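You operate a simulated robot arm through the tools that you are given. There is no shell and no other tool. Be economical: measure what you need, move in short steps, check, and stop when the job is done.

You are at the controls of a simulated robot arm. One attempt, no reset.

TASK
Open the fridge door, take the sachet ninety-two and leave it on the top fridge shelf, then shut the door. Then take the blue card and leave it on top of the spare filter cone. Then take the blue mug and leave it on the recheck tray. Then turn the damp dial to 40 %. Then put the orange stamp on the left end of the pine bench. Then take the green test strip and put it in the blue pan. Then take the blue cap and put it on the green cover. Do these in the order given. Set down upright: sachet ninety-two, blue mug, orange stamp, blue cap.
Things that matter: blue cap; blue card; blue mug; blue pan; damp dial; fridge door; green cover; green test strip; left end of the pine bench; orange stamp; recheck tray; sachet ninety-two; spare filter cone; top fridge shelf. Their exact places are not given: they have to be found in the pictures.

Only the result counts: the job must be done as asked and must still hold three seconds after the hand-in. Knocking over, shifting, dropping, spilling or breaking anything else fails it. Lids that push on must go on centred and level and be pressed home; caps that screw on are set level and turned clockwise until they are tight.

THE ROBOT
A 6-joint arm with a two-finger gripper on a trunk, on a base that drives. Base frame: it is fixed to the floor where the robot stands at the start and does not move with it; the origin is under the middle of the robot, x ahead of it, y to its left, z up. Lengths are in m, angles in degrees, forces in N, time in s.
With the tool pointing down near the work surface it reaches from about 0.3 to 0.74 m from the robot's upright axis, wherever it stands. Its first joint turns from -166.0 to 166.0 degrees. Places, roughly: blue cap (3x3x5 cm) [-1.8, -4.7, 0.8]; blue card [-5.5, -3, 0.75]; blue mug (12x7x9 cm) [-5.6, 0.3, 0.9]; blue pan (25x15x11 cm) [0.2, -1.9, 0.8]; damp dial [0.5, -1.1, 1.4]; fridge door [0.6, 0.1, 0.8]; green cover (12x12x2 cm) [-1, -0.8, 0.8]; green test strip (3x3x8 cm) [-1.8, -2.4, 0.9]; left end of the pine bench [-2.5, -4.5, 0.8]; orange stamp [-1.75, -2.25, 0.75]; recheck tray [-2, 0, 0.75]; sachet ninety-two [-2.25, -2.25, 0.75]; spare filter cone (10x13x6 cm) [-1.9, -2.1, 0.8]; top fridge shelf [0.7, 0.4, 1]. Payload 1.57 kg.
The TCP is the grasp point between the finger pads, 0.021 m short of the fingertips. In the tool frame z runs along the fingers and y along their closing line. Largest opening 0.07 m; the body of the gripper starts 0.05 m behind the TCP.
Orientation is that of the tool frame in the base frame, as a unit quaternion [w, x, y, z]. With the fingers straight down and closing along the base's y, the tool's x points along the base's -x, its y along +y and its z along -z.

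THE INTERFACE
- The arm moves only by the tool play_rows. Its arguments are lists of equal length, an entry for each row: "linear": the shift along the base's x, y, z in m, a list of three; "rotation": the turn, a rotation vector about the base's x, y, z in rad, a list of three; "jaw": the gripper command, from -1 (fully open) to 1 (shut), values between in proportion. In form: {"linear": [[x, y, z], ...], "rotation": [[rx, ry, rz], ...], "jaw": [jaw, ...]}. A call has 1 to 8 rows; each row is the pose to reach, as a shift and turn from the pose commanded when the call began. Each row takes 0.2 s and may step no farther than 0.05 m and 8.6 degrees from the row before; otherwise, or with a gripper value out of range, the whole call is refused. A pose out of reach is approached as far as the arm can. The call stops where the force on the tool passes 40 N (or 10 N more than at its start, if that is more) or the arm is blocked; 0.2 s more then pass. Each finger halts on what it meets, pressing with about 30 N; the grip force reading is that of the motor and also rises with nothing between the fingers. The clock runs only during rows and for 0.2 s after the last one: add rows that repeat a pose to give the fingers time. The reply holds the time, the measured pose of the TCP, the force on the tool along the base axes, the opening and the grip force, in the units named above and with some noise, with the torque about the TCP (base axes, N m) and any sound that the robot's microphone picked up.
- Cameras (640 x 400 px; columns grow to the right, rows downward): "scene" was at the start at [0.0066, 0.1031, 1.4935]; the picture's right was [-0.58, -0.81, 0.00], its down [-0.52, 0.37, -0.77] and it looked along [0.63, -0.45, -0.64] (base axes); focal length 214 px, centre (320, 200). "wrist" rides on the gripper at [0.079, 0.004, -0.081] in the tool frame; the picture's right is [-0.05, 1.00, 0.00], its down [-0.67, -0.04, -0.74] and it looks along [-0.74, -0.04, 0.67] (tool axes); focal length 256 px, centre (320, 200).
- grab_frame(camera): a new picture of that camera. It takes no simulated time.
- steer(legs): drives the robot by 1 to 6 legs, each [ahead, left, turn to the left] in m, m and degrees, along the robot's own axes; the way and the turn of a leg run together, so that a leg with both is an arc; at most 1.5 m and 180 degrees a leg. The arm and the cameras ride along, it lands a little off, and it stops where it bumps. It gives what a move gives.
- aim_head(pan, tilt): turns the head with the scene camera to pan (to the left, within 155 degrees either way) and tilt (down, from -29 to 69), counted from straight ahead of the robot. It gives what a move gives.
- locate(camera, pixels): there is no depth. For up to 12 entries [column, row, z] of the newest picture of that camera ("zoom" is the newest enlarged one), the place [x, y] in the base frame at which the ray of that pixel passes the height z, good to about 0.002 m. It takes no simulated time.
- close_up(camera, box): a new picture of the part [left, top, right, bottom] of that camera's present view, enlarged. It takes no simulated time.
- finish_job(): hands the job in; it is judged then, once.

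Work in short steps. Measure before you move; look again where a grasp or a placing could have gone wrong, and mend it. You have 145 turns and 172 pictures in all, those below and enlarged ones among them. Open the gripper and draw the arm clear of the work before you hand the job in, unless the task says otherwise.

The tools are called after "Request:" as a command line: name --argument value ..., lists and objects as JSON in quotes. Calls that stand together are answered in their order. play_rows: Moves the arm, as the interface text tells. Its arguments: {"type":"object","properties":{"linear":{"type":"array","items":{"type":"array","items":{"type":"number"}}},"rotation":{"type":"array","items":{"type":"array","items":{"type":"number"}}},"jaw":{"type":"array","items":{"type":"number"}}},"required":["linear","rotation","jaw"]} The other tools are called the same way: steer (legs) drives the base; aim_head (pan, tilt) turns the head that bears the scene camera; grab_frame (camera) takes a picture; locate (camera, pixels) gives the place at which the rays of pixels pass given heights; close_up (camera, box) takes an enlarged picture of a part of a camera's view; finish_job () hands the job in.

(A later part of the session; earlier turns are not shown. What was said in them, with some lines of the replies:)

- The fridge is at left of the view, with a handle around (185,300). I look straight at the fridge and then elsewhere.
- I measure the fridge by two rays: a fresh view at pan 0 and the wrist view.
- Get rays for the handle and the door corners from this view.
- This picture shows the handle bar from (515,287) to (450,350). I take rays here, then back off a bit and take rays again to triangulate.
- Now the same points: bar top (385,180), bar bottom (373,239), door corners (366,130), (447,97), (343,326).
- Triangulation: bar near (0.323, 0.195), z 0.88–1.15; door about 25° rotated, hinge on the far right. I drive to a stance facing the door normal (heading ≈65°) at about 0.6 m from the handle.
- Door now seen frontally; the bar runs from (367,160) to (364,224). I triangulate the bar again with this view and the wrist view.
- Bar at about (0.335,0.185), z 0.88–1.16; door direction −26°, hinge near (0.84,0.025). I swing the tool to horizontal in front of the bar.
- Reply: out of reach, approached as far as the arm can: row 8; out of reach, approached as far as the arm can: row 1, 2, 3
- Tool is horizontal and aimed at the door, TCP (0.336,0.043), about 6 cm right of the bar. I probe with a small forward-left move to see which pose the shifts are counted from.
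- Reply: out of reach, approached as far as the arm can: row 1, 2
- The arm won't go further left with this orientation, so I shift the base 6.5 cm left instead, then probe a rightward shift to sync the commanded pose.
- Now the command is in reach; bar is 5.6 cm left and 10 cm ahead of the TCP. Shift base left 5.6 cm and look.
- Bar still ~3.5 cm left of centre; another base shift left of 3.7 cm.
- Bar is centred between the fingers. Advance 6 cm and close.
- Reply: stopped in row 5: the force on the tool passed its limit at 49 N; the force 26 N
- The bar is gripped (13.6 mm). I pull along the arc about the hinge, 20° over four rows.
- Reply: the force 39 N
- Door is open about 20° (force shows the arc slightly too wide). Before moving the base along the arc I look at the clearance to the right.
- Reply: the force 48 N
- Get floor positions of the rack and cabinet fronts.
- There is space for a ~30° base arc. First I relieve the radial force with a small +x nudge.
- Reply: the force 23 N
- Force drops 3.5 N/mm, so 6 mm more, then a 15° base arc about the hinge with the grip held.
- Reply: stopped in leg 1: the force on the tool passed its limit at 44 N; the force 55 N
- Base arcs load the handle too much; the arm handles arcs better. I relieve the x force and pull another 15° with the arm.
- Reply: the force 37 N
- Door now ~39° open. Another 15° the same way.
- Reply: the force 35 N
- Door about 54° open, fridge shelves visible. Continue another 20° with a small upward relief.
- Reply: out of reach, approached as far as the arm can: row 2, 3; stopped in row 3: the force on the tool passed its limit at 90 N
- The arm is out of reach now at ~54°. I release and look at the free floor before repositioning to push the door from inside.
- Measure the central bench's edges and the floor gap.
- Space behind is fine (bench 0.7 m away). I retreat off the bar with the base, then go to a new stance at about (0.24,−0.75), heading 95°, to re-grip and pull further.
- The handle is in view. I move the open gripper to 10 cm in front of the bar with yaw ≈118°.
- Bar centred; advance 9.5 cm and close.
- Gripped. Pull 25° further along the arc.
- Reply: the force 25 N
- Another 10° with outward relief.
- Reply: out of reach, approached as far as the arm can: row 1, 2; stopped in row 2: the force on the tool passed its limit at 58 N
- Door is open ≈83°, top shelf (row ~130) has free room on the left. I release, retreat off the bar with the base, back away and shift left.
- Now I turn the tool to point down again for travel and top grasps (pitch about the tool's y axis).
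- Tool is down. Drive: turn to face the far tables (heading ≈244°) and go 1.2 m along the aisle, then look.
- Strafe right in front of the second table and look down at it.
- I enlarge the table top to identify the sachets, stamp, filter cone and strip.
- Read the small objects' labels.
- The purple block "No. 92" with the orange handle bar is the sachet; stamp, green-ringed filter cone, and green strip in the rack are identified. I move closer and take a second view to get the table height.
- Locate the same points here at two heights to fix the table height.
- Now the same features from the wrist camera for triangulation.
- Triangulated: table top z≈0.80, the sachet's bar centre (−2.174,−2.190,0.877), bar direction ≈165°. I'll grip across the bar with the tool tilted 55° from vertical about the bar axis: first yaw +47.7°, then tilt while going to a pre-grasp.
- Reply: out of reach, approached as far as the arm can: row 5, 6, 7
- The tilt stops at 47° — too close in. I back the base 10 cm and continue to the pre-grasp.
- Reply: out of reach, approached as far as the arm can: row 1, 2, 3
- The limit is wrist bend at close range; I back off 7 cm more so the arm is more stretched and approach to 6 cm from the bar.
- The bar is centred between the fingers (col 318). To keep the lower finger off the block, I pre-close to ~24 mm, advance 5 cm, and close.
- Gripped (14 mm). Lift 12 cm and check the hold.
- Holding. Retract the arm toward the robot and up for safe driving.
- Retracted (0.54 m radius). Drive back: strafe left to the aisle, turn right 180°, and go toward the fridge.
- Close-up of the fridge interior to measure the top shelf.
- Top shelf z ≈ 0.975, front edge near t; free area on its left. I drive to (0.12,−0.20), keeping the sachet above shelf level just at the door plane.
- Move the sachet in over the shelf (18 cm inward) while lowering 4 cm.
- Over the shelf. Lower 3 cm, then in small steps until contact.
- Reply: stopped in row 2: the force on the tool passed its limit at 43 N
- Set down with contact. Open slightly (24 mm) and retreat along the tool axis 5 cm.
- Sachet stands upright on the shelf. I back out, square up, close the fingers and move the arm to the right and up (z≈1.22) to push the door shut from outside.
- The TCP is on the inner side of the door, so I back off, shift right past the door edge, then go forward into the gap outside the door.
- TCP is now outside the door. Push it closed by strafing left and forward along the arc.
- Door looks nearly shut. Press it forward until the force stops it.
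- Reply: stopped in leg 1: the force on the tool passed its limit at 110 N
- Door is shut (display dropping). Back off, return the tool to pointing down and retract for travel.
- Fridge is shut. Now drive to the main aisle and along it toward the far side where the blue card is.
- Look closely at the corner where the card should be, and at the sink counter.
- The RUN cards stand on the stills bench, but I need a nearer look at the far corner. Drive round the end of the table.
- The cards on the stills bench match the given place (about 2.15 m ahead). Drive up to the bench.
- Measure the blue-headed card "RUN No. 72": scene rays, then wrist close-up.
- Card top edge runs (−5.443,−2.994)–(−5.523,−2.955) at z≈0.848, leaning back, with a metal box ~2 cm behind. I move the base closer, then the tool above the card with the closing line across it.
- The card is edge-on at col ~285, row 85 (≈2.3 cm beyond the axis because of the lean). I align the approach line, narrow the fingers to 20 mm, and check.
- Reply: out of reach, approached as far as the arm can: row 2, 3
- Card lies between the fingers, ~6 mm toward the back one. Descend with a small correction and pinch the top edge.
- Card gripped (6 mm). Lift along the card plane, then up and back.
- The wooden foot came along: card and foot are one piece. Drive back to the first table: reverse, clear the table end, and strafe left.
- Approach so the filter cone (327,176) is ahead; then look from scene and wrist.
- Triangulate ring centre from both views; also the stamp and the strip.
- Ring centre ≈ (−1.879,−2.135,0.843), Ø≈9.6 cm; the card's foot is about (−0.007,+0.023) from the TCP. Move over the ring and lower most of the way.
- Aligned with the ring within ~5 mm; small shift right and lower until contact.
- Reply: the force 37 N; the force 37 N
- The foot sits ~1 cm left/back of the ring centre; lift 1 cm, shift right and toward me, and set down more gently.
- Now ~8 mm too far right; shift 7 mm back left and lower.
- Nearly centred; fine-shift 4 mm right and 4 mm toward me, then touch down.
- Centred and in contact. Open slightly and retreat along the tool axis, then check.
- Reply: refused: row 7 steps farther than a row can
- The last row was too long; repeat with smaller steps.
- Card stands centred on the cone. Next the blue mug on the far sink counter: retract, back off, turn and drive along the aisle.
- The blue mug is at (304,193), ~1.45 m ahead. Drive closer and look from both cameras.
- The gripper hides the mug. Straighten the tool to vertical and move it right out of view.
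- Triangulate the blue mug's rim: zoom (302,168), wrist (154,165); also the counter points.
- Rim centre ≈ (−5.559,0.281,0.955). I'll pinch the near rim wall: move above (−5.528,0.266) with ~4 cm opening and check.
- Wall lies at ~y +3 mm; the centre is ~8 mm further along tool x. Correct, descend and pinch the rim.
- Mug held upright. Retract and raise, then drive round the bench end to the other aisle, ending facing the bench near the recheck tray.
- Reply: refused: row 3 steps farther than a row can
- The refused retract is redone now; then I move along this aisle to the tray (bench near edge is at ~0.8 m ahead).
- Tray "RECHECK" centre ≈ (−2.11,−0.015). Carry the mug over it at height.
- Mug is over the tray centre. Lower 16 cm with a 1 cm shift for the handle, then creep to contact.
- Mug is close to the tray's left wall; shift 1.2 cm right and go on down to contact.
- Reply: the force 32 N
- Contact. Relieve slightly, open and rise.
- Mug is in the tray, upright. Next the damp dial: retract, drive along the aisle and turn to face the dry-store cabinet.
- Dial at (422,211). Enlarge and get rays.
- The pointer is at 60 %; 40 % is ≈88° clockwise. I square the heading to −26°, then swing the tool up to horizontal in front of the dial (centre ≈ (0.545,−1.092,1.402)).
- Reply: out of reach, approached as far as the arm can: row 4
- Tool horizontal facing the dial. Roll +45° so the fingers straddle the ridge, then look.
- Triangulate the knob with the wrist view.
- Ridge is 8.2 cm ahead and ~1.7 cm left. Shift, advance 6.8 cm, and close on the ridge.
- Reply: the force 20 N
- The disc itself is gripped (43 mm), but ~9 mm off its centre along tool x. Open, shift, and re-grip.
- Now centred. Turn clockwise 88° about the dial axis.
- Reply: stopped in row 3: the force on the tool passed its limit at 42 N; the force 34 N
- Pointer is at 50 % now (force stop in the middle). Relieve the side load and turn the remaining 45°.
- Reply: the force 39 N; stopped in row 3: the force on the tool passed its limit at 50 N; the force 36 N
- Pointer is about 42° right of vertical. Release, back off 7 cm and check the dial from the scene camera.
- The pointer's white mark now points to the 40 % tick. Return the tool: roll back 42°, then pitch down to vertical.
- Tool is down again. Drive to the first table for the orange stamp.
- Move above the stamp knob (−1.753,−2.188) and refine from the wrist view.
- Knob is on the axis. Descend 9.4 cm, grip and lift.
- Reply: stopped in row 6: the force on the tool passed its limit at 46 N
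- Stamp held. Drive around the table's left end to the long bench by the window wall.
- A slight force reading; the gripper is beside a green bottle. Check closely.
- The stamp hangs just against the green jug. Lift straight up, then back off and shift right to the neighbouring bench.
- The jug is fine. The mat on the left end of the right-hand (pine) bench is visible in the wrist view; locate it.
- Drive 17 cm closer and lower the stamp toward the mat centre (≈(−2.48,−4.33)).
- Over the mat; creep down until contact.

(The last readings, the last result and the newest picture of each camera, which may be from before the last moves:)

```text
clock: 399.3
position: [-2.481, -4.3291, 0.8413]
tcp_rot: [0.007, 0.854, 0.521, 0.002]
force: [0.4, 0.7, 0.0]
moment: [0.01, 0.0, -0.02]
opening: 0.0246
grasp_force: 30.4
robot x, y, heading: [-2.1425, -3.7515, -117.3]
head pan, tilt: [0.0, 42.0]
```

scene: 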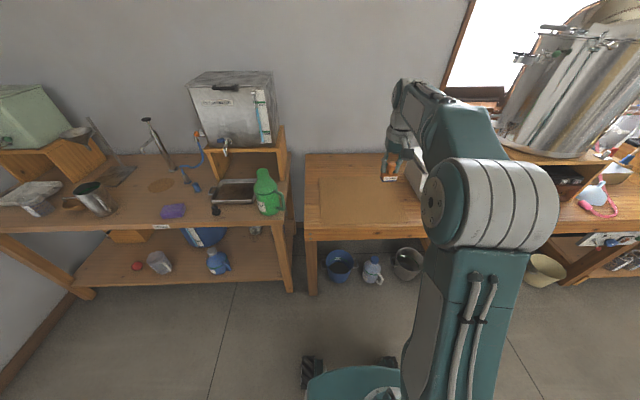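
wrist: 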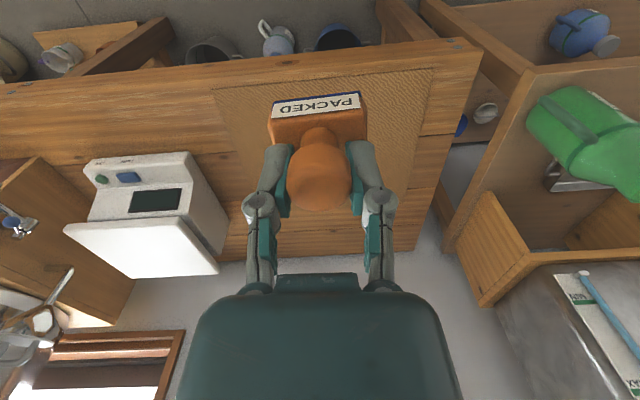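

Request:
play_rows --linear '[[0, 0, -0.005], [0, 0, -0.01], [0, 0, -0.015], [0, 0, -0.02]]' --rotation '[[0, 0, 0], [0, 0, 0], [0, 0, 0], [0, 0, 0]]' --jaw '[1, 1, 1, 1]'

Request:
grab_frame --camera "wrist"

```text
clock: 400.3
position: [-2.4799, -4.3283, 0.8238]
tcp_rot: [0.007, 0.854, 0.521, 0.003]
force: [-0.2, 0.3, -0.6]
moment: [0.01, 0.0, 0.02]
opening: 0.0245
grasp_force: 30.2
robot x, y, heading: [-2.147, -3.7493, -117.1]
head pan, tilt: [0.0, 42.0]
```

```text
40 pictures are left
```

wrist: 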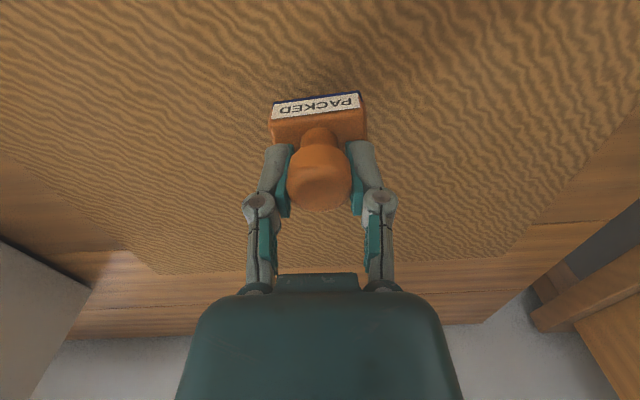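

Not yet in contact; continue in 6 mm steps.

Request:
play_rows --linear '[[0, 0, -0.006], [0, 0, -0.012], [0, 0, -0.018], [0, 0, -0.024], [0, 0, -0.03]]' --rotation '[[0, 0, 0], [0, 0, 0], [0, 0, 0], [0, 0, 0], [0, 0, 0]]' --jaw '[1, 1, 1, 1, 1]'

```text
clock: 401.4
position: [-2.4813, -4.3297, 0.8051]
tcp_rot: [0.008, 0.853, 0.521, -0.002]
force: [1.9, 4.6, 13.1]
moment: [0.26, 0.02, -0.08]
opening: 0.0243
grasp_force: 29.7
robot x, y, heading: [-2.143, -3.7545, -117.3]
head pan, tilt: [0.0, 42.0]
stopped in row 5: the force on the tool passed its limit at 48 N (the readings are from after the stop); the commanded pose is now the measured one
```

Contact. Release and rise.

Request:
play_rows --linear '[[0, 0, 0.002], [0, 0, 0.002], [0, 0, 0.002], [0, 0, 0.03], [0, 0, 0.07], [0, 0, 0.11], [0, 0, 0.15], [0.02, 0.04, 0.17]]' --rotation '[[0, 0, 0], [0, 0, 0], [0, 0, 0], [0, 0, 0], [0, 0, 0], [0, 0, 0], [0, 0, 0], [0, 0, 0]]' --jaw '[0, -0.4, -0.4, -0.4, -0.4, -0.4, -0.4, -0.4]'

Request:
close_up --camera "scene" --box '[270, 130, 450, 280]'

```text
clock: 403.2
position: [-2.4598, -4.2888, 0.9737]
tcp_rot: [0.007, 0.854, 0.52, -0.001]
force: [-0.3, 0.4, -1.7]
moment: [0.02, -0.01, 0.0]
opening: 0.049
grasp_force: 0.1
robot x, y, heading: [-2.1406, -3.7515, -117.5]
head pan, tilt: [0.0, 42.0]
```

```text
2.67 times, centred on (360, 205) of scene
```

zoom: 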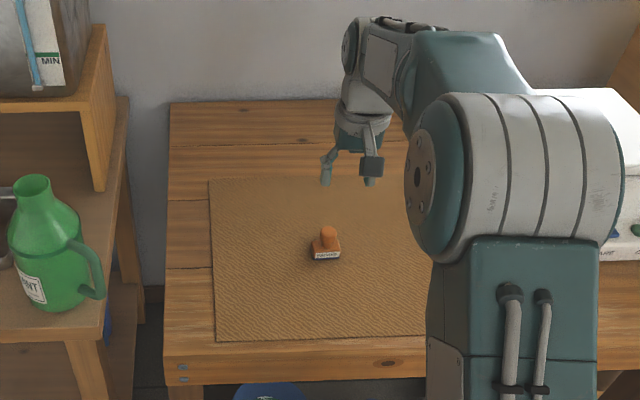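

Stamp stands upright on the mat. Now the green test strip: back off and come to the rack from the table's left end (facing along the table).

Request:
steer --legs '[[-0.52, 0, 0], [0, 0.4, 0], [0, 0, -88.5], [0, -0.72, 0]]'

Request:
aim_head --pan -5 --tilt 50

Request:
close_up --camera "scene" --box '[220, 60, 460, 260]'

Request:
grab_frame --camera "wrist"

```text
clock: 415.5
position: [-1.8189, -2.5341, 0.9739]
tcp_rot: [0.003, 0.978, -0.211, -0.005]
force: [0.1, 0.0, -0.4]
moment: [0.03, -0.01, 0.0]
opening: 0.0492
grasp_force: 0.1
robot x, y, heading: [-1.2631, -2.8186, 155.3]
head pan, tilt: [0.0, 42.0]
```

```text
clock: 416.2
position: [-1.8178, -2.534, 0.9744]
tcp_rot: [0.005, 0.977, -0.211, -0.006]
force: [-0.1, 0.2, -0.1]
moment: [0.0, 0.0, 0.0]
opening: 0.0491
grasp_force: 0.1
robot x, y, heading: [-1.2639, -2.8235, 155.7]
head pan, tilt: [-5.0, 50.0]
```

```text
2.00 times, centred on (340, 160) of scene
```

zoom: 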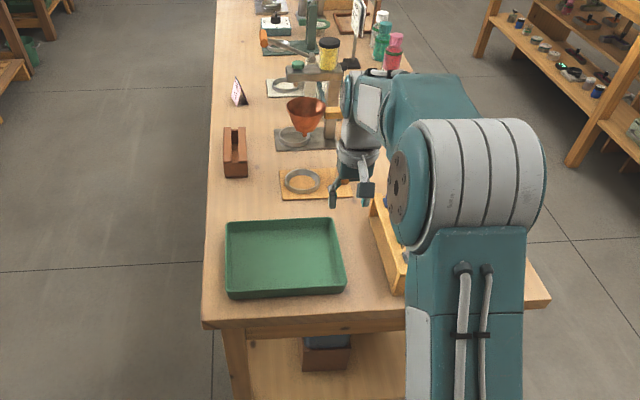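

```text
37 pictures are left
```

wrist: 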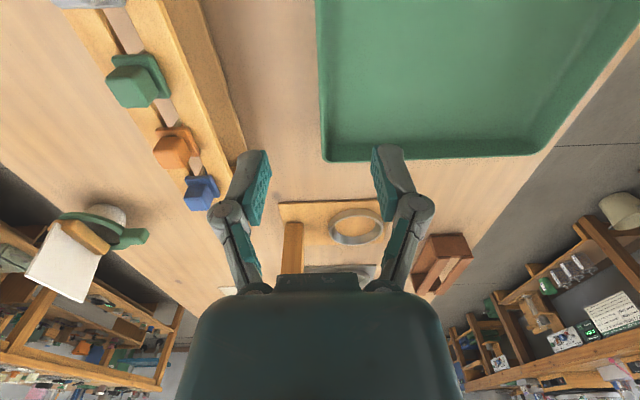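

Request:
locate --camera "wrist" --pixels '[[128, 86, 0.885], [128, 86, 0.87], [172, 150, 0.885], [200, 192, 0.885]]'

Request:
close_up --camera "wrist" --box '[40, 20, 260, 220]'

```text
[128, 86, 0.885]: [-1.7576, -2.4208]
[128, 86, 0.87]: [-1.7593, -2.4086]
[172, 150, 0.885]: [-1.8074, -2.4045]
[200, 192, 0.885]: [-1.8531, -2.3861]
```

```text
2.00 times, centred on (150, 120) of wrist
```

zoom: 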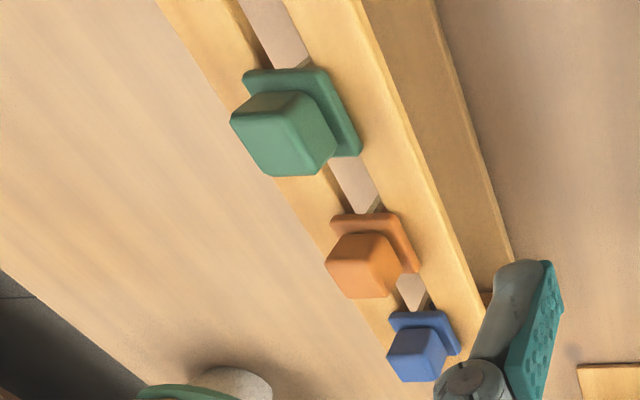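

Green handle block at ≈(−1.760,−2.425), top z≈0.885. Move above it and check.

Request:
play_rows --linear '[[0.0195, 0.0363, 0], [0.039, 0.0727, 0], [0.058, 0.109, 0], [0.058, 0.109, -0.025]]' --rotation '[[0, 0, 0], [0, 0, 0], [0, 0, 0], [0, 0, 0]]' --jaw '[-0.4, -0.4, -0.4, -0.4]'

Request:
grab_frame --camera "wrist"

```text
clock: 417.2
position: [-1.7612, -2.4247, 0.9494]
tcp_rot: [0.007, 0.977, -0.212, -0.006]
force: [-0.2, 0.8, -0.6]
moment: [-0.02, 0.01, 0.01]
opening: 0.0492
grasp_force: 0.1
robot x, y, heading: [-1.2632, -2.8172, 155.7]
head pan, tilt: [-5.0, 50.0]
```

```text
35 pictures are left
```

wrist: 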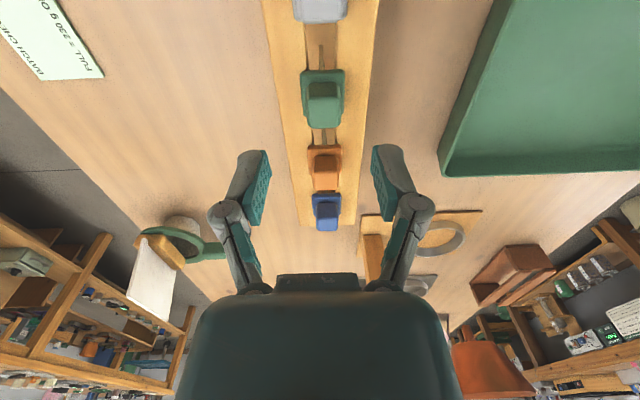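

Cube is ~6–8 mm toward the robot and 3 mm left. Correct, descend to TCP z≈0.888 and grip.

Request:
play_rows --linear '[[0.006, -0.005, -0.02], [0.006, -0.005, -0.045], [0.006, -0.005, -0.061], [0.006, -0.005, -0.061], [0.006, -0.005, -0.061]]' --rotation '[[0, 0, 0], [0, 0, 0], [0, 0, 0], [0, 0, 0], [0, 0, 0]]' --jaw '[-0.4, -0.4, -0.4, 1, 1]'

Request:
grab_frame --camera "wrist"

```text
clock: 418.4
position: [-1.7532, -2.4276, 0.8903]
tcp_rot: [0.004, 0.977, -0.211, -0.008]
force: [1.8, 3.8, 23.4]
moment: [0.14, -0.12, -0.02]
opening: 0.0278
grasp_force: 30.1
robot x, y, heading: [-1.2644, -2.8187, 155.1]
head pan, tilt: [-5.0, 50.0]
```

```text
34 pictures are left
```

wrist: 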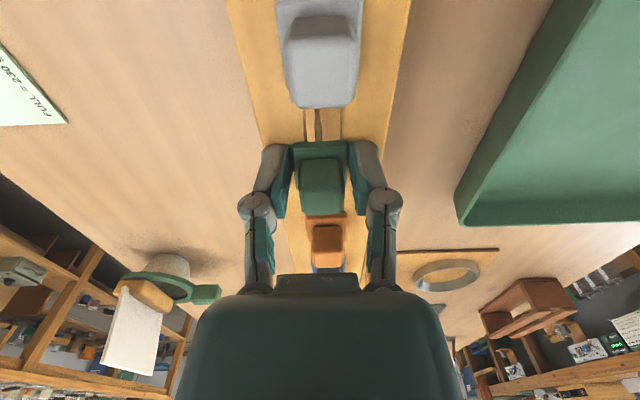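

The fingers hold the 28 mm flange. Lift straight up 13 cm and check.

Request:
play_rows --linear '[[0, 0, 0.02], [0, 0, 0.05], [0, 0, 0.09], [0, 0, 0.13], [0, 0, 0.16]]' --rotation '[[0, 0, 0], [0, 0, 0], [0, 0, 0], [0, 0, 0], [0, 0, 0]]' --jaw '[1, 1, 1, 1, 1]'

Request:
grab_frame --camera "wrist"

```text
clock: 419.6
position: [-1.7526, -2.4267, 1.0469]
tcp_rot: [0.006, 0.977, -0.211, -0.005]
force: [0.0, -0.2, -0.5]
moment: [0.0, 0.0, 0.01]
opening: 0.0276
grasp_force: 30.1
robot x, y, heading: [-1.2678, -2.8201, 155.5]
head pan, tilt: [-5.0, 50.0]
```

```text
33 pictures are left
```

wrist: 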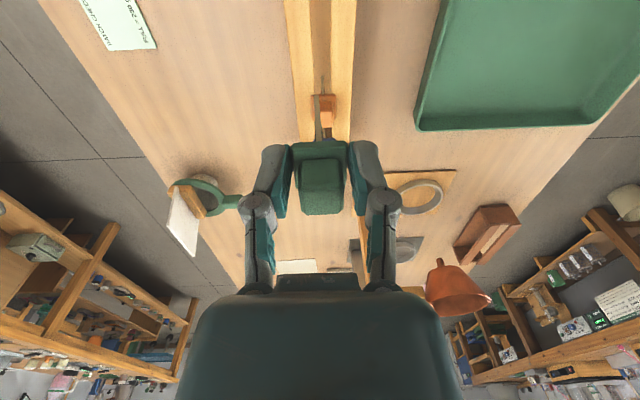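

Strip held. Drive to the wall bench with the blue pan: back off, strafe, and turn to face it.

Request:
steer --legs '[[-0.15, 0, 0], [0, -1.5, 0], [0, 0, 179]]'

Request:
aim_head --pan 0 --tilt 42

Request:
grab_frame --camera "scene"

```text
clock: 435.3
position: [-0.0246, -1.8851, 1.0478]
tcp_rot: [0.006, 0.199, 0.98, 0.006]
force: [-1.0, -0.2, 0.2]
moment: [0.02, -0.02, 0.0]
opening: 0.0275
grasp_force: 29.7
robot x, y, heading: [-0.5227, -1.507, -23.1]
head pan, tilt: [-5.0, 50.0]
```

```text
clock: 436.0
position: [-0.025, -1.8857, 1.0469]
tcp_rot: [0.007, 0.2, 0.98, 0.007]
force: [-0.2, 0.3, -0.3]
moment: [0.02, 0.01, -0.02]
opening: 0.0279
grasp_force: 30.1
robot x, y, heading: [-0.522, -1.5112, -23.4]
head pan, tilt: [0.0, 42.0]
```

```text
32 pictures are left
```

scene: 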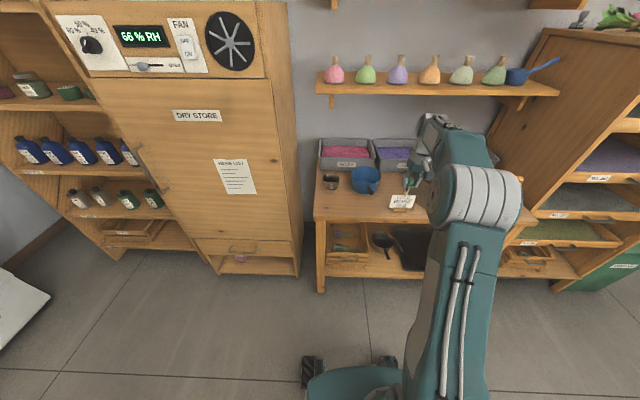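

Request:
close_up --camera "scene" --box '[310, 120, 470, 230]'

Request:
grab_frame --camera "wrist"

```text
3.64 times, centred on (390, 175) of scene
```

zoom: 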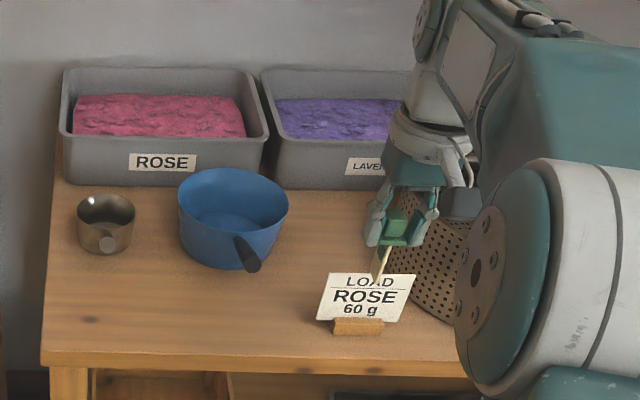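

```text
30 pictures are left
```

wrist: 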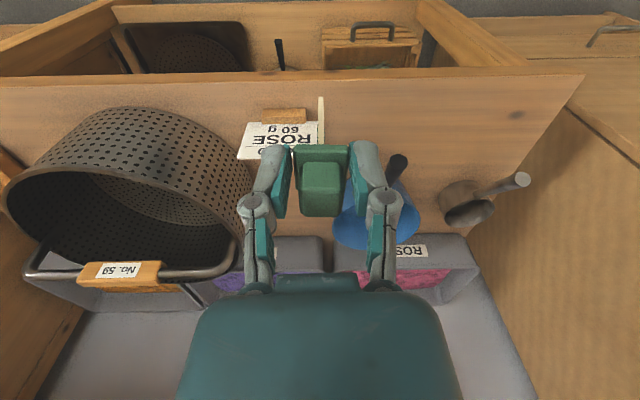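

Request:
locate --camera "zoom" --pixels '[[233, 200, 0.8], [233, 200, 0.85], [233, 200, 0.9], [179, 205, 0.86], [288, 210, 0.86]]'

Request:
locate --camera "wrist" --pixels '[[376, 225, 0.8], [376, 225, 0.85], [419, 218, 0.85], [333, 225, 0.85]]'

```text
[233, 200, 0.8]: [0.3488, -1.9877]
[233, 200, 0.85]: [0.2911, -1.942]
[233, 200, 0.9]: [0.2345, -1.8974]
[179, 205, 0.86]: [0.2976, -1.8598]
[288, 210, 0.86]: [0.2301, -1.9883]
```

```text
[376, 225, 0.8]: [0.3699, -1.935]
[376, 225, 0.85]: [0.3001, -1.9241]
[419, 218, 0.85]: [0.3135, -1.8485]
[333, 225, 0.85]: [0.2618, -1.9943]
```

Pan centre ≈ (0.26,−1.915), rim z≈0.88. Shift the arm left and up first (clear of the perforated pot), then drive 25 cm ahead and look.

Request:
play_rows --linear '[[0.01, 0.022, 0.025], [0.02, 0.045, 0.05], [0.034, 0.078, 0.07]]' --rotation '[[0, 0, 0], [0, 0, 0], [0, 0, 0]]' --jaw '[1, 1, 1]'

Request:
steer --legs '[[0.25, 0, 0]]'

Request:
grab_frame --camera "wrist"

Request:
close_up --camera "scene" --box '[300, 130, 460, 270]'

```text
clock: 436.8
position: [0.0089, -1.8068, 1.1186]
tcp_rot: [0.005, 0.199, 0.98, 0.005]
force: [-0.1, 1.2, -0.6]
moment: [0.0, -0.02, -0.01]
opening: 0.0282
grasp_force: 29.5
robot x, y, heading: [-0.5183, -1.5038, -22.9]
head pan, tilt: [0.0, 42.0]
```

```text
clock: 438.6
position: [0.236, -1.9059, 1.1186]
tcp_rot: [0.007, 0.2, 0.98, 0.006]
force: [0.6, 0.0, -0.2]
moment: [-0.02, 0.02, 0.0]
opening: 0.0282
grasp_force: 30.0
robot x, y, heading: [-0.2957, -1.602, -23.1]
head pan, tilt: [0.0, 42.0]
```

```text
29 pictures are left
```

wrist: 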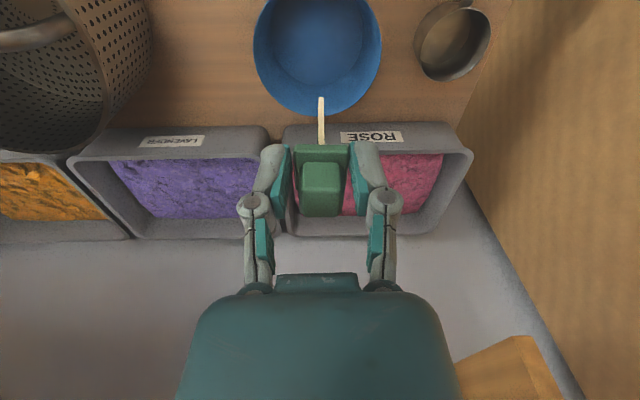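

```text
2.86 times, centred on (380, 200) of scene
```

zoom: 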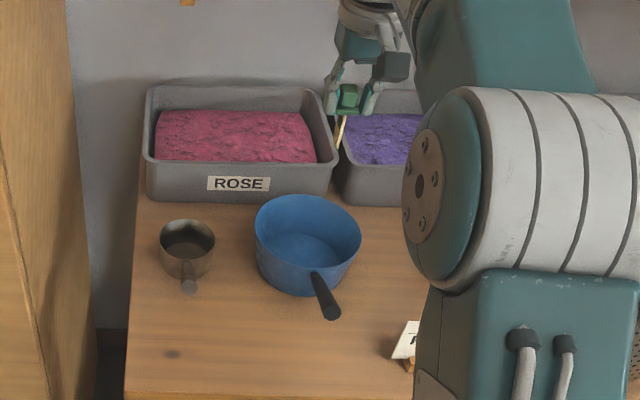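

Pan centre is 2 cm ahead of the TCP. Move over it and lower the strip in.

Request:
play_rows --linear '[[0.02, -0.0085, 0], [0.02, -0.0085, -0.045], [0.02, -0.0085, -0.09], [0.02, -0.0085, -0.135], [0.02, -0.0085, -0.175], [0.02, -0.0085, -0.205], [0.02, -0.0085, -0.225]]' --rotation '[[0, 0, 0], [0, 0, 0], [0, 0, 0], [0, 0, 0], [0, 0, 0], [0, 0, 0], [0, 0, 0]]' --jaw '[1, 1, 1, 1, 1, 1, 1]'

Request:
grab_frame --camera "wrist"

```text
clock: 440.2
position: [0.2539, -1.9144, 0.8938]
tcp_rot: [0.007, 0.199, 0.98, 0.006]
force: [0.3, -0.3, -0.3]
moment: [-0.02, 0.02, 0.02]
opening: 0.0282
grasp_force: 29.7
robot x, y, heading: [-0.2954, -1.6012, -23.0]
head pan, tilt: [0.0, 42.0]
```

```text
27 pictures are left
```

wrist: 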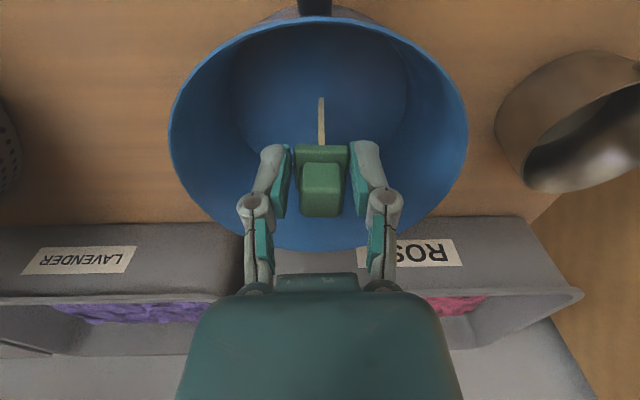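

Centred in the pan; lower to near the floor, then release and rise.

Request:
play_rows --linear '[[0, 0, -0.01], [0, 0, -0.02], [0, 0, -0.026]]' --rotation '[[0, 0, 0], [0, 0, 0], [0, 0, 0]]' --jaw '[1, 1, 1]'

Request:
play_rows --linear '[[0, 0, 0], [0, 0, 0], [0, 0, 0], [0, 0, 0.03], [0, 0, 0.075], [0, 0, 0.12], [0, 0, 0.165], [0, 0, 0.21]]' --rotation '[[0, 0, 0], [0, 0, 0], [0, 0, 0], [0, 0, 0], [0, 0, 0], [0, 0, 0], [0, 0, 0], [0, 0, 0]]' --jaw '[0, -0.4, -0.4, -0.4, -0.4, -0.4, -0.4, -0.4]'

Request:
grab_frame --camera "wrist"

```text
clock: 441.0
position: [0.2559, -1.9141, 0.8711]
tcp_rot: [0.011, 0.199, 0.98, 0.004]
force: [-0.3, 1.1, 28.8]
moment: [-0.04, -0.21, 0.02]
opening: 0.0287
grasp_force: 30.2
robot x, y, heading: [-0.2983, -1.6026, -23.2]
head pan, tilt: [0.0, 42.0]
```

```text
clock: 442.8
position: [0.2565, -1.9154, 1.0783]
tcp_rot: [0.006, 0.199, 0.98, 0.006]
force: [0.3, 0.4, -1.6]
moment: [0.04, 0.02, 0.0]
opening: 0.049
grasp_force: 0.2
robot x, y, heading: [-0.2944, -1.6039, -23.1]
head pan, tilt: [0.0, 42.0]
```

```text
26 pictures are left
```

wrist: 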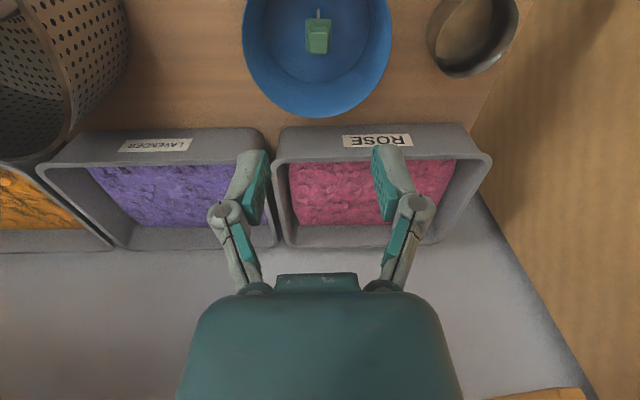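

Strip lies in the blue pan. Next the blue cap on the left table by the window: back off, turn and drive.

Request:
steer --legs '[[-0.3, 0, 0], [0, 0, -93.5], [1.2, 0, 0], [1.15, 0, 0], [0, 0.3, 0]]'

Request:
aim_head --pan 0 --tilt 42

Request:
grab_frame --camera "scene"

Request:
grab_frame --camera "wrist"

```text
clock: 461.5
position: [-1.7483, -4.1993, 1.0776]
tcp_rot: [0.009, 0.856, 0.517, 0.0]
force: [-0.2, 0.2, -0.3]
moment: [0.01, -0.01, 0.0]
opening: 0.049
grasp_force: 0.0
robot x, y, heading: [-1.3857, -3.6765, -117.6]
head pan, tilt: [0.0, 42.0]
```

```text
clock: 462.1
position: [-1.7489, -4.1983, 1.0786]
tcp_rot: [0.009, 0.856, 0.517, 0.0]
force: [-1.4, -1.3, -0.9]
moment: [0.01, 0.0, 0.02]
opening: 0.0487
grasp_force: 0.1
robot x, y, heading: [-1.3907, -3.6774, -117.9]
head pan, tilt: [0.0, 42.0]
```

```text
25 pictures are left
```

scene: 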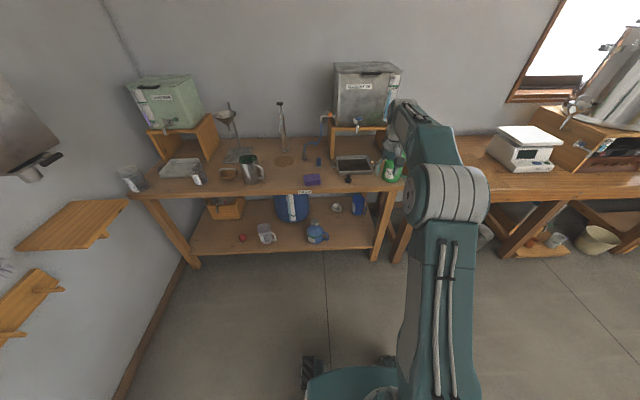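

```text
24 pictures are left
```

wrist: 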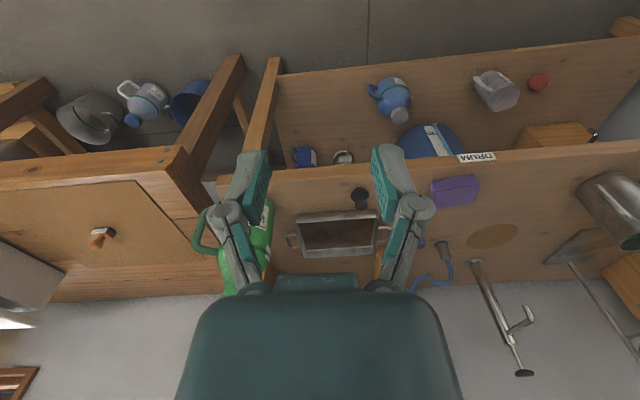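

Request:
close_up --camera "scene" --box '[260, 100, 420, 220]'

Request:
locate --camera "zoom" --pixels '[[252, 206, 0.8], [252, 206, 0.75]]'

```text
3.33 times, centred on (340, 160) of scene
```

zoom: 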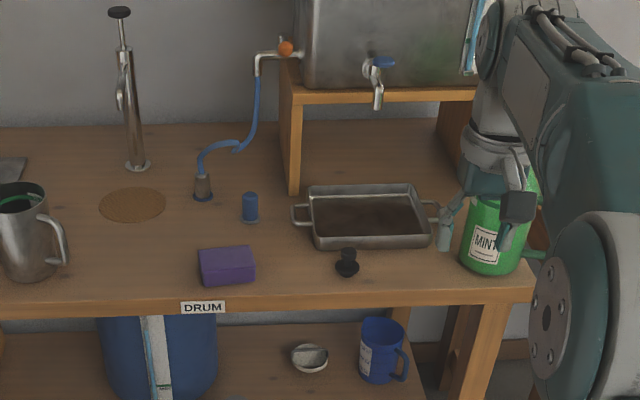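

```text
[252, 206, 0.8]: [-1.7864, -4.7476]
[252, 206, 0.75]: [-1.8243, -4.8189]
```

The blue cap stands at about (−1.79,−4.74). Move the base closer and check with the wrist camera.

Request:
steer --legs '[[0, 0.22, 1.5], [0.43, 0, 0]]'

Request:
grab_frame --camera "wrist"

Request:
close_up --camera "scene" --box '[260, 120, 460, 260]'

```text
clock: 466.1
position: [-1.7307, -4.6983, 1.0797]
tcp_rot: [0.009, 0.85, 0.527, 0.0]
force: [0.6, 0.0, 0.3]
moment: [-0.01, 0.0, 0.0]
opening: 0.049
grasp_force: 0.1
robot x, y, heading: [-1.385, -4.1675, -116.1]
head pan, tilt: [0.0, 42.0]
```

```text
22 pictures are left
```

wrist: 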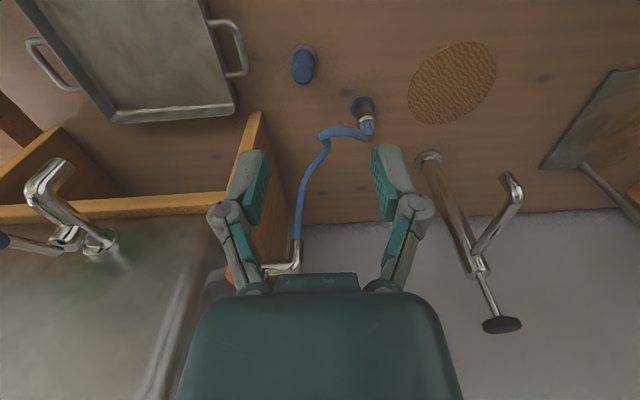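

```text
2.86 times, centred on (360, 190) of scene
```

zoom: 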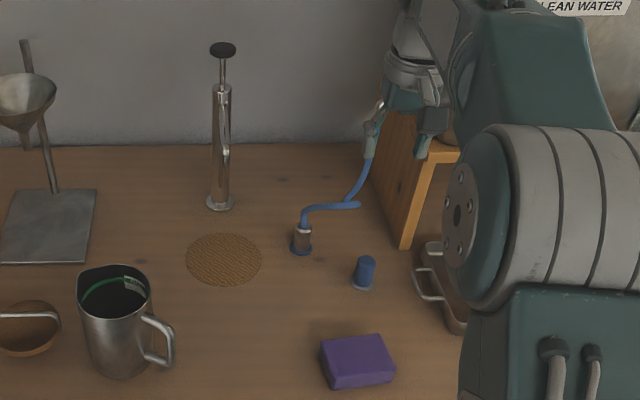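

Request:
locate --camera "wrist" --pixels '[[302, 73, 0.8], [302, 73, 0.85]]'

Request:
locate --camera "zoom" --pixels '[[367, 260, 0.8], [367, 260, 0.85], [362, 288, 0.76]]'

```text
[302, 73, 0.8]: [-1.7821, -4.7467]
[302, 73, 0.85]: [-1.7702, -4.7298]
```

```text
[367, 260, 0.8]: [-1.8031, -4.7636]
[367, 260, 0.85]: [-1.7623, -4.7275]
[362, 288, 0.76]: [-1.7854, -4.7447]
```

Cap top ≈ (−1.772,−4.731,0.838). Move above and check alignment.

Request:
play_rows --linear '[[-0.01, -0.008, -0.035], [-0.02, -0.016, -0.075], [-0.03, -0.025, -0.115], [-0.041, -0.033, -0.15]]' --rotation '[[0, 0, 0], [0, 0, 0], [0, 0, 0], [0, 0, 0]]' --jaw '[-0.4, -0.4, -0.4, -0.4]'

Request:
grab_frame --camera "wrist"

```text
clock: 467.1
position: [-1.7685, -4.7321, 0.9305]
tcp_rot: [0.009, 0.85, 0.526, -0.003]
force: [-0.7, -0.6, 1.6]
moment: [0.0, -0.01, 0.02]
opening: 0.0487
grasp_force: 0.1
robot x, y, heading: [-1.3871, -4.1692, -116.3]
head pan, tilt: [0.0, 42.0]
```

```text
20 pictures are left
```

wrist: 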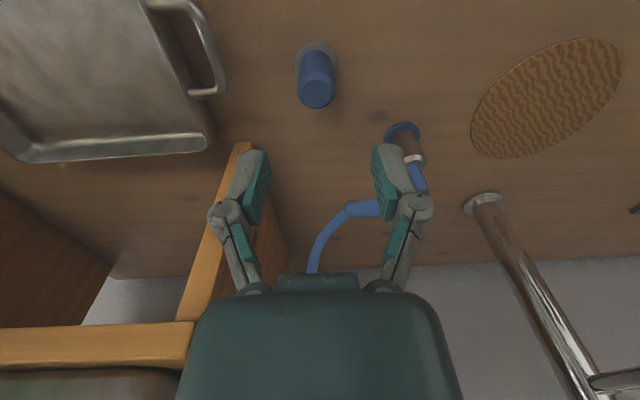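

Cap is on the axis (317,93). Descend, grip and lift in separate calls so a touch does not block the closing.

Request:
play_rows --linear '[[-0.0018, -0.0036, -0.035], [-0.0018, -0.0036, -0.07], [-0.0018, -0.0036, -0.095], [-0.0018, -0.0036, -0.113]]' --rotation '[[0, 0, 0], [0, 0, 0], [0, 0, 0], [0, 0, 0]]' --jaw '[-0.4, -0.4, -0.4, -0.4]'

Request:
play_rows --linear '[[0, 0, 0], [0, 0, 0], [0, 0, 0]]' --rotation '[[0, 0, 0], [0, 0, 0], [0, 0, 0]]' --jaw '[1, 1, 1]'

Request:
play_rows --linear '[[0, 0, 0.03], [0, 0, 0.07], [0, 0, 0.11], [0, 0, 0.15], [0, 0, 0.19], [0, 0, 0.23], [0.018, 0.036, 0.25], [0.036, 0.072, 0.27]]' --rotation '[[0, 0, 0], [0, 0, 0], [0, 0, 0], [0, 0, 0], [0, 0, 0], [0, 0, 0], [0, 0, 0], [0, 0, 0]]' --jaw '[1, 1, 1, 1, 1, 1, 1, 1]'

Request:
grab_frame --camera "wrist"

```text
clock: 468.1
position: [-1.7722, -4.7363, 0.8177]
tcp_rot: [0.008, 0.85, 0.526, -0.002]
force: [0.3, 0.0, -0.9]
moment: [0.0, 0.03, 0.02]
opening: 0.0491
grasp_force: 0.1
robot x, y, heading: [-1.3884, -4.169, -116.6]
head pan, tilt: [0.0, 42.0]
```

```text
clock: 468.9
position: [-1.7721, -4.7365, 0.8179]
tcp_rot: [0.008, 0.85, 0.526, -0.002]
force: [-1.6, -1.0, 3.0]
moment: [-0.03, 0.07, -0.01]
opening: 0.0262
grasp_force: 29.9
robot x, y, heading: [-1.3841, -4.1685, -116.5]
head pan, tilt: [0.0, 42.0]
```

```text
clock: 470.7
position: [-1.7346, -4.6634, 1.0877]
tcp_rot: [0.008, 0.85, 0.527, 0.0]
force: [-0.4, 0.1, -2.0]
moment: [0.04, 0.01, 0.0]
opening: 0.0257
grasp_force: 29.9
robot x, y, heading: [-1.3852, -4.1663, -116.4]
head pan, tilt: [0.0, 42.0]
```

```text
19 pictures are left
```

wrist: 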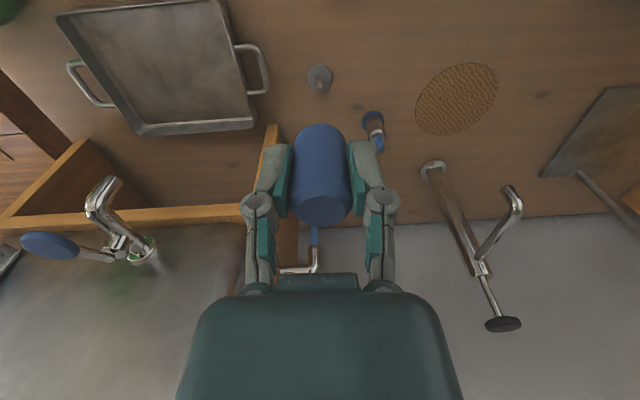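

Cap held upright (its peg stays). Drive back along the aisle and turn to face the central bench end where the green cover is.

Request:
steer --legs '[[-0.45, 0, 0], [0, -0.44, 0], [-1.45, 0, 0], [-1.17, 0, 0], [0, 0, -89.5]]'

Request:
aim_head --pan 0 --tilt 48

Request:
grab_frame --camera "scene"

Request:
grab_frame --camera "wrist"

```text
clock: 491.9
position: [-0.866, -0.8587, 1.0889]
tcp_rot: [0.004, 0.968, -0.252, -0.007]
force: [-0.4, 0.0, -0.3]
moment: [0.0, 0.02, 0.0]
opening: 0.0261
grasp_force: 30.4
robot x, y, heading: [-0.388, -1.2295, 150.6]
head pan, tilt: [0.0, 42.0]
```

```text
clock: 492.6
position: [-0.866, -0.8591, 1.0885]
tcp_rot: [0.005, 0.968, -0.252, -0.007]
force: [0.0, -0.2, -0.6]
moment: [-0.03, 0.0, 0.0]
opening: 0.0257
grasp_force: 30.4
robot x, y, heading: [-0.3895, -1.2317, 150.7]
head pan, tilt: [0.0, 48.0]
```

```text
18 pictures are left
```

scene: 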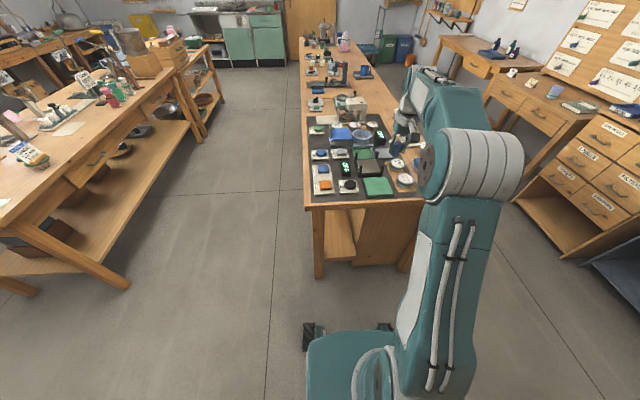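

```text
17 pictures are left
```

wrist: 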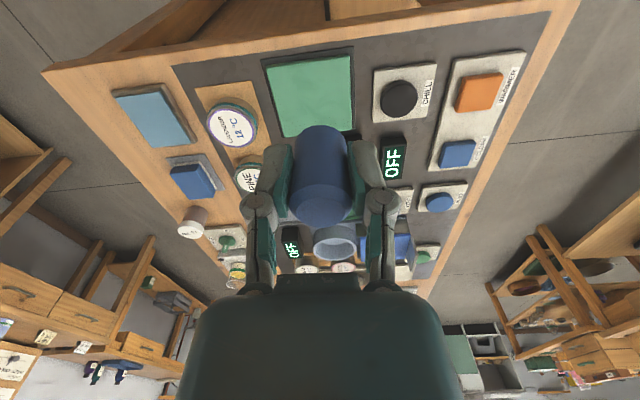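

Request:
locate --camera "wrist" --pixels '[[310, 92, 0.8], [310, 92, 0.83], [263, 58, 0.82], [355, 128, 0.82]]'

Request:
close_up --camera "scene" --box '[300, 110, 440, 215]'

Request:
locate --camera "scene" --pixels '[[378, 186, 0.8], [378, 186, 0.83], [363, 154, 0.82]]'

```text
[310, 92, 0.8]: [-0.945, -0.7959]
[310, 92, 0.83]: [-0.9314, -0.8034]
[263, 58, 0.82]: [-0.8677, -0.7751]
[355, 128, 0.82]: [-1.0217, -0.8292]
```

```text
3.81 times, centred on (370, 162) of scene
```

zoom: 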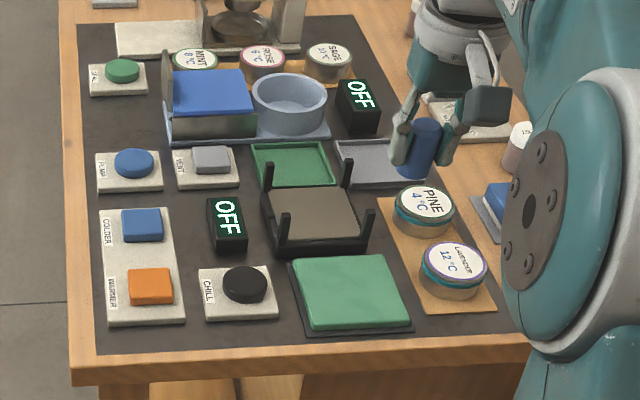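

```text
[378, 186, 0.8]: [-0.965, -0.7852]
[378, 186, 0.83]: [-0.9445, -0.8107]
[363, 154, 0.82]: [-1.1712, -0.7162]
```

Cover centre ≈ (−0.944,−0.802), top ≈0.82. Carry the cap over it, lower, and creep to contact.

Request:
play_rows --linear '[[-0.039, 0.0285, 0], [-0.078, 0.057, 0], [-0.078, 0.057, -0.045], [-0.078, 0.057, -0.09], [-0.078, 0.057, -0.135], [-0.078, 0.057, -0.175], [-0.078, 0.057, -0.2]]' --rotation '[[0, 0, 0], [0, 0, 0], [0, 0, 0], [0, 0, 0], [0, 0, 0], [0, 0, 0], [0, 0, 0]]' --jaw '[1, 1, 1, 1, 1, 1, 1]'

Request:
play_rows --linear '[[0, 0, -0.005], [0, 0, -0.01], [0, 0, -0.015], [0, 0, -0.02], [0, 0, -0.025], [0, 0, -0.03]]' --rotation '[[0, 0, 0], [0, 0, 0], [0, 0, 0], [0, 0, 0], [0, 0, 0], [0, 0, 0]]' --jaw '[1, 1, 1, 1, 1, 1]'

Request:
close_up --camera "scene" --box '[320, 130, 440, 215]'

Request:
grab_frame --camera "wrist"

```text
clock: 494.2
position: [-0.945, -0.8007, 0.8877]
tcp_rot: [0.004, 0.968, -0.252, -0.007]
force: [0.3, -0.1, -0.1]
moment: [0.02, 0.03, 0.0]
opening: 0.0262
grasp_force: 30.2
out of reach, approached as far as the arm can: row 2
robot x, y, heading: [-0.384, -1.2319, 150.6]
head pan, tilt: [0.0, 48.0]
```

```text
clock: 495.6
position: [-0.944, -0.8021, 0.8574]
tcp_rot: [0.005, 0.968, -0.253, -0.007]
force: [0.1, 0.2, -0.7]
moment: [0.0, 0.0, 0.0]
opening: 0.0259
grasp_force: 30.3
robot x, y, heading: [-0.3863, -1.2297, 150.9]
head pan, tilt: [0.0, 48.0]
```

```text
4.71 times, centred on (380, 172) of scene
```

zoom: 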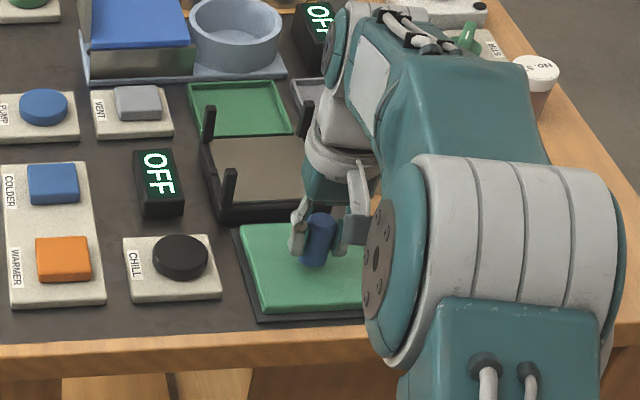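

```text
14 pictures are left
```

wrist: 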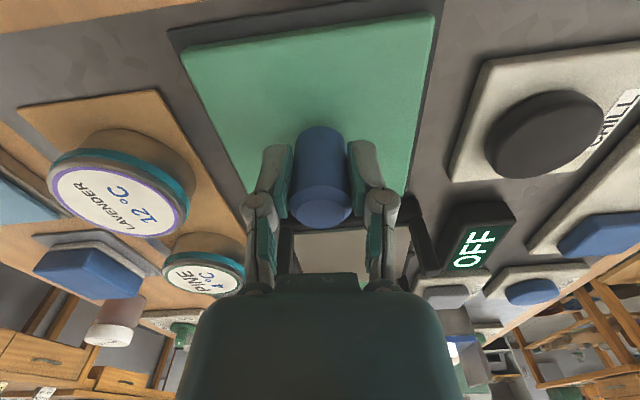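

Cap is ~1.5 cm beyond the cover's centre; shift back 1.2 cm and creep on to contact.

Request:
play_rows --linear '[[0.0105, -0.006, 0], [0.0105, -0.006, -0.005], [0.0105, -0.006, -0.01], [0.0105, -0.006, -0.015], [0.0105, -0.006, -0.02]]' --rotation '[[0, 0, 0], [0, 0, 0], [0, 0, 0], [0, 0, 0], [0, 0, 0]]' --jaw '[1, 1, 1, 1, 1]'

Request:
close_up --camera "wrist" --box '[200, 40, 440, 240]'

```text
clock: 496.8
position: [-0.934, -0.8079, 0.8408]
tcp_rot: [0.003, 0.968, -0.252, -0.01]
force: [-3.3, -0.5, 26.3]
moment: [0.16, 0.13, -0.01]
opening: 0.0263
grasp_force: 30.3
robot x, y, heading: [-0.3863, -1.2328, 150.6]
head pan, tilt: [0.0, 48.0]
```

```text
2.00 times, centred on (320, 140) of wrist
```

zoom: 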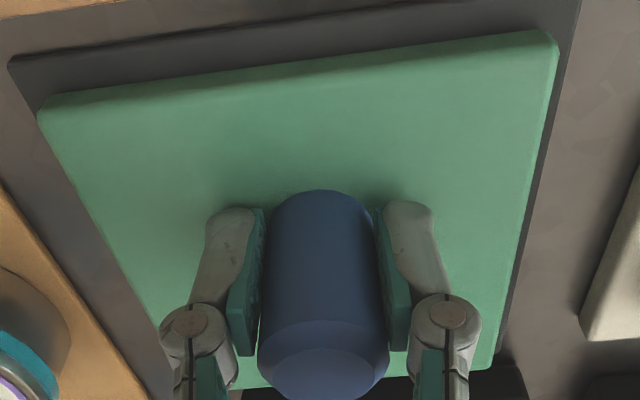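

Contact (26 N) with the cap upright on the cover. Relieve, open, rise and check.

Request:
play_rows --linear '[[0, 0, 0.003], [0, 0, 0.003], [0, 0, 0.003], [0, 0, 0.03], [0, 0, 0.07], [0, 0, 0.11], [0, 0, 0.15], [0.03, -0.017, 0.18]]' --rotation '[[0, 0, 0], [0, 0, 0], [0, 0, 0], [0, 0, 0], [0, 0, 0], [0, 0, 0], [0, 0, 0], [0, 0, 0]]' --jaw '[0, -0.5, -0.5, -0.5, -0.5, -0.5, -0.5, -0.5]'

Request:
steer --legs '[[-0.3, 0, 0]]'

Request:
close_up --camera "scene" --box '[280, 90, 440, 200]'

Request:
grab_frame --camera "wrist"

```text
clock: 498.6
position: [-0.9032, -0.8246, 1.0177]
tcp_rot: [0.005, 0.968, -0.252, -0.007]
force: [-0.2, -0.1, -0.9]
moment: [-0.04, -0.02, 0.03]
opening: 0.0525
grasp_force: 0.0
robot x, y, heading: [-0.3908, -1.2301, 150.8]
head pan, tilt: [0.0, 48.0]
```

```text
clock: 500.7
position: [-0.6424, -0.9716, 1.0203]
tcp_rot: [0.004, 0.968, -0.252, -0.008]
force: [0.2, 0.4, 0.1]
moment: [0.01, -0.04, -0.01]
opening: 0.0524
grasp_force: 0.1
robot x, y, heading: [-0.1276, -1.3772, 150.9]
head pan, tilt: [0.0, 48.0]
```

```text
3.64 times, centred on (360, 145) of scene
```

zoom: 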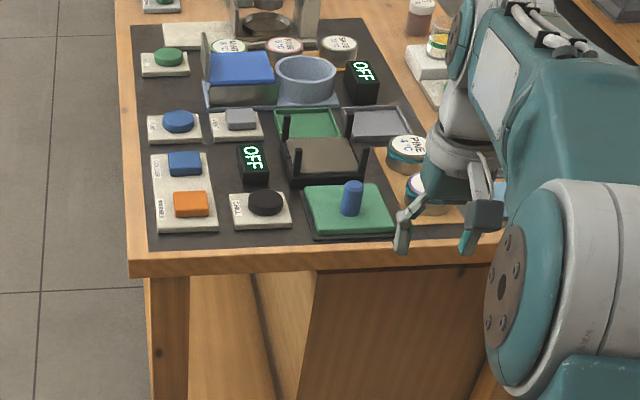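

```text
11 pictures are left
```

wrist: 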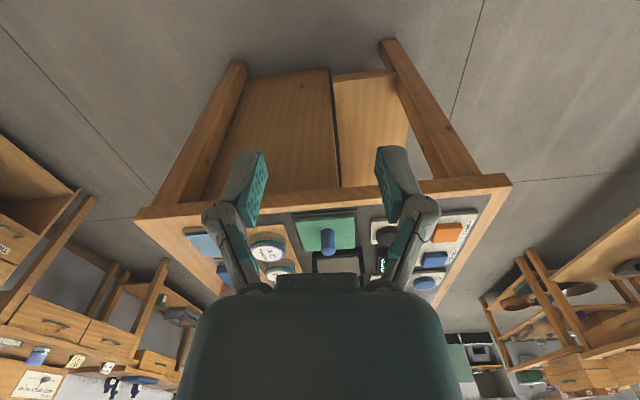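

The cap stands on the green cover. A final look at the dial before hand-in.

Request:
aim_head --pan -128 --tilt 8

Request:
close_up --camera "scene" --box '[240, 140, 400, 260]'

```text
clock: 502.8
position: [-0.6419, -0.9727, 1.0181]
tcp_rot: [0.005, 0.968, -0.252, -0.007]
force: [0.0, 0.8, -0.5]
moment: [0.0, -0.01, -0.02]
opening: 0.0524
grasp_force: 0.0
robot x, y, heading: [-0.1249, -1.3782, 150.4]
head pan, tilt: [-128.0, 8.0]
```

```text
3.33 times, centred on (320, 200) of scene
5 turns are left
```

zoom: 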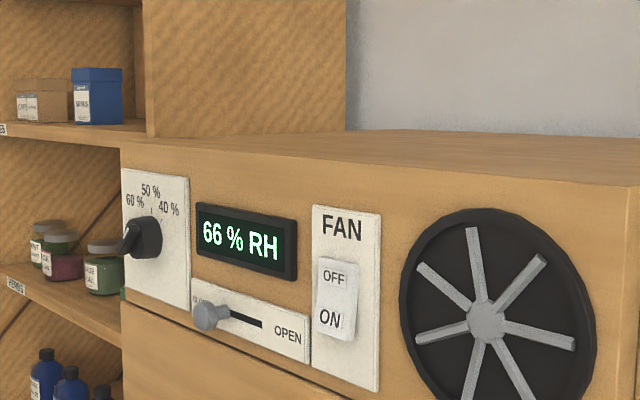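

The dial ridge points to 40 %, the gripper is open and clear; hand in.

Request:
finish_job

```text
The job is handed in.
```

I did all seven tasks in the order given and handed the job in; the hand-in reply gave no verdict.

- **Sachet ninety-two:** it stands upright on the top fridge shelf, and the door is shut.
- **Blue card:** it stands centred on the rim of the spare filter cone. Its small wooden foot is part of the card and came along with it.
- **Blue mug:** it is upright in the tray labelled RECHECK.
- **Damp dial:** the pointer looks lined up with the 40 % tick. The humidity display still read 66 % RH at the end.
- **Orange stamp:** it is upright on the mat at the left end of the long bench under the window. I judged this to be the pine bench from its given place; nothing on it says so.
- **Green test strip:** it is in the blue pan.
- **Blue cap:** it stands upright on the green cover.

While I carried the stamp it brushed the green MINT jug at about 2 N. The jug still looked upright afterwards, but I did not measure whether it moved.
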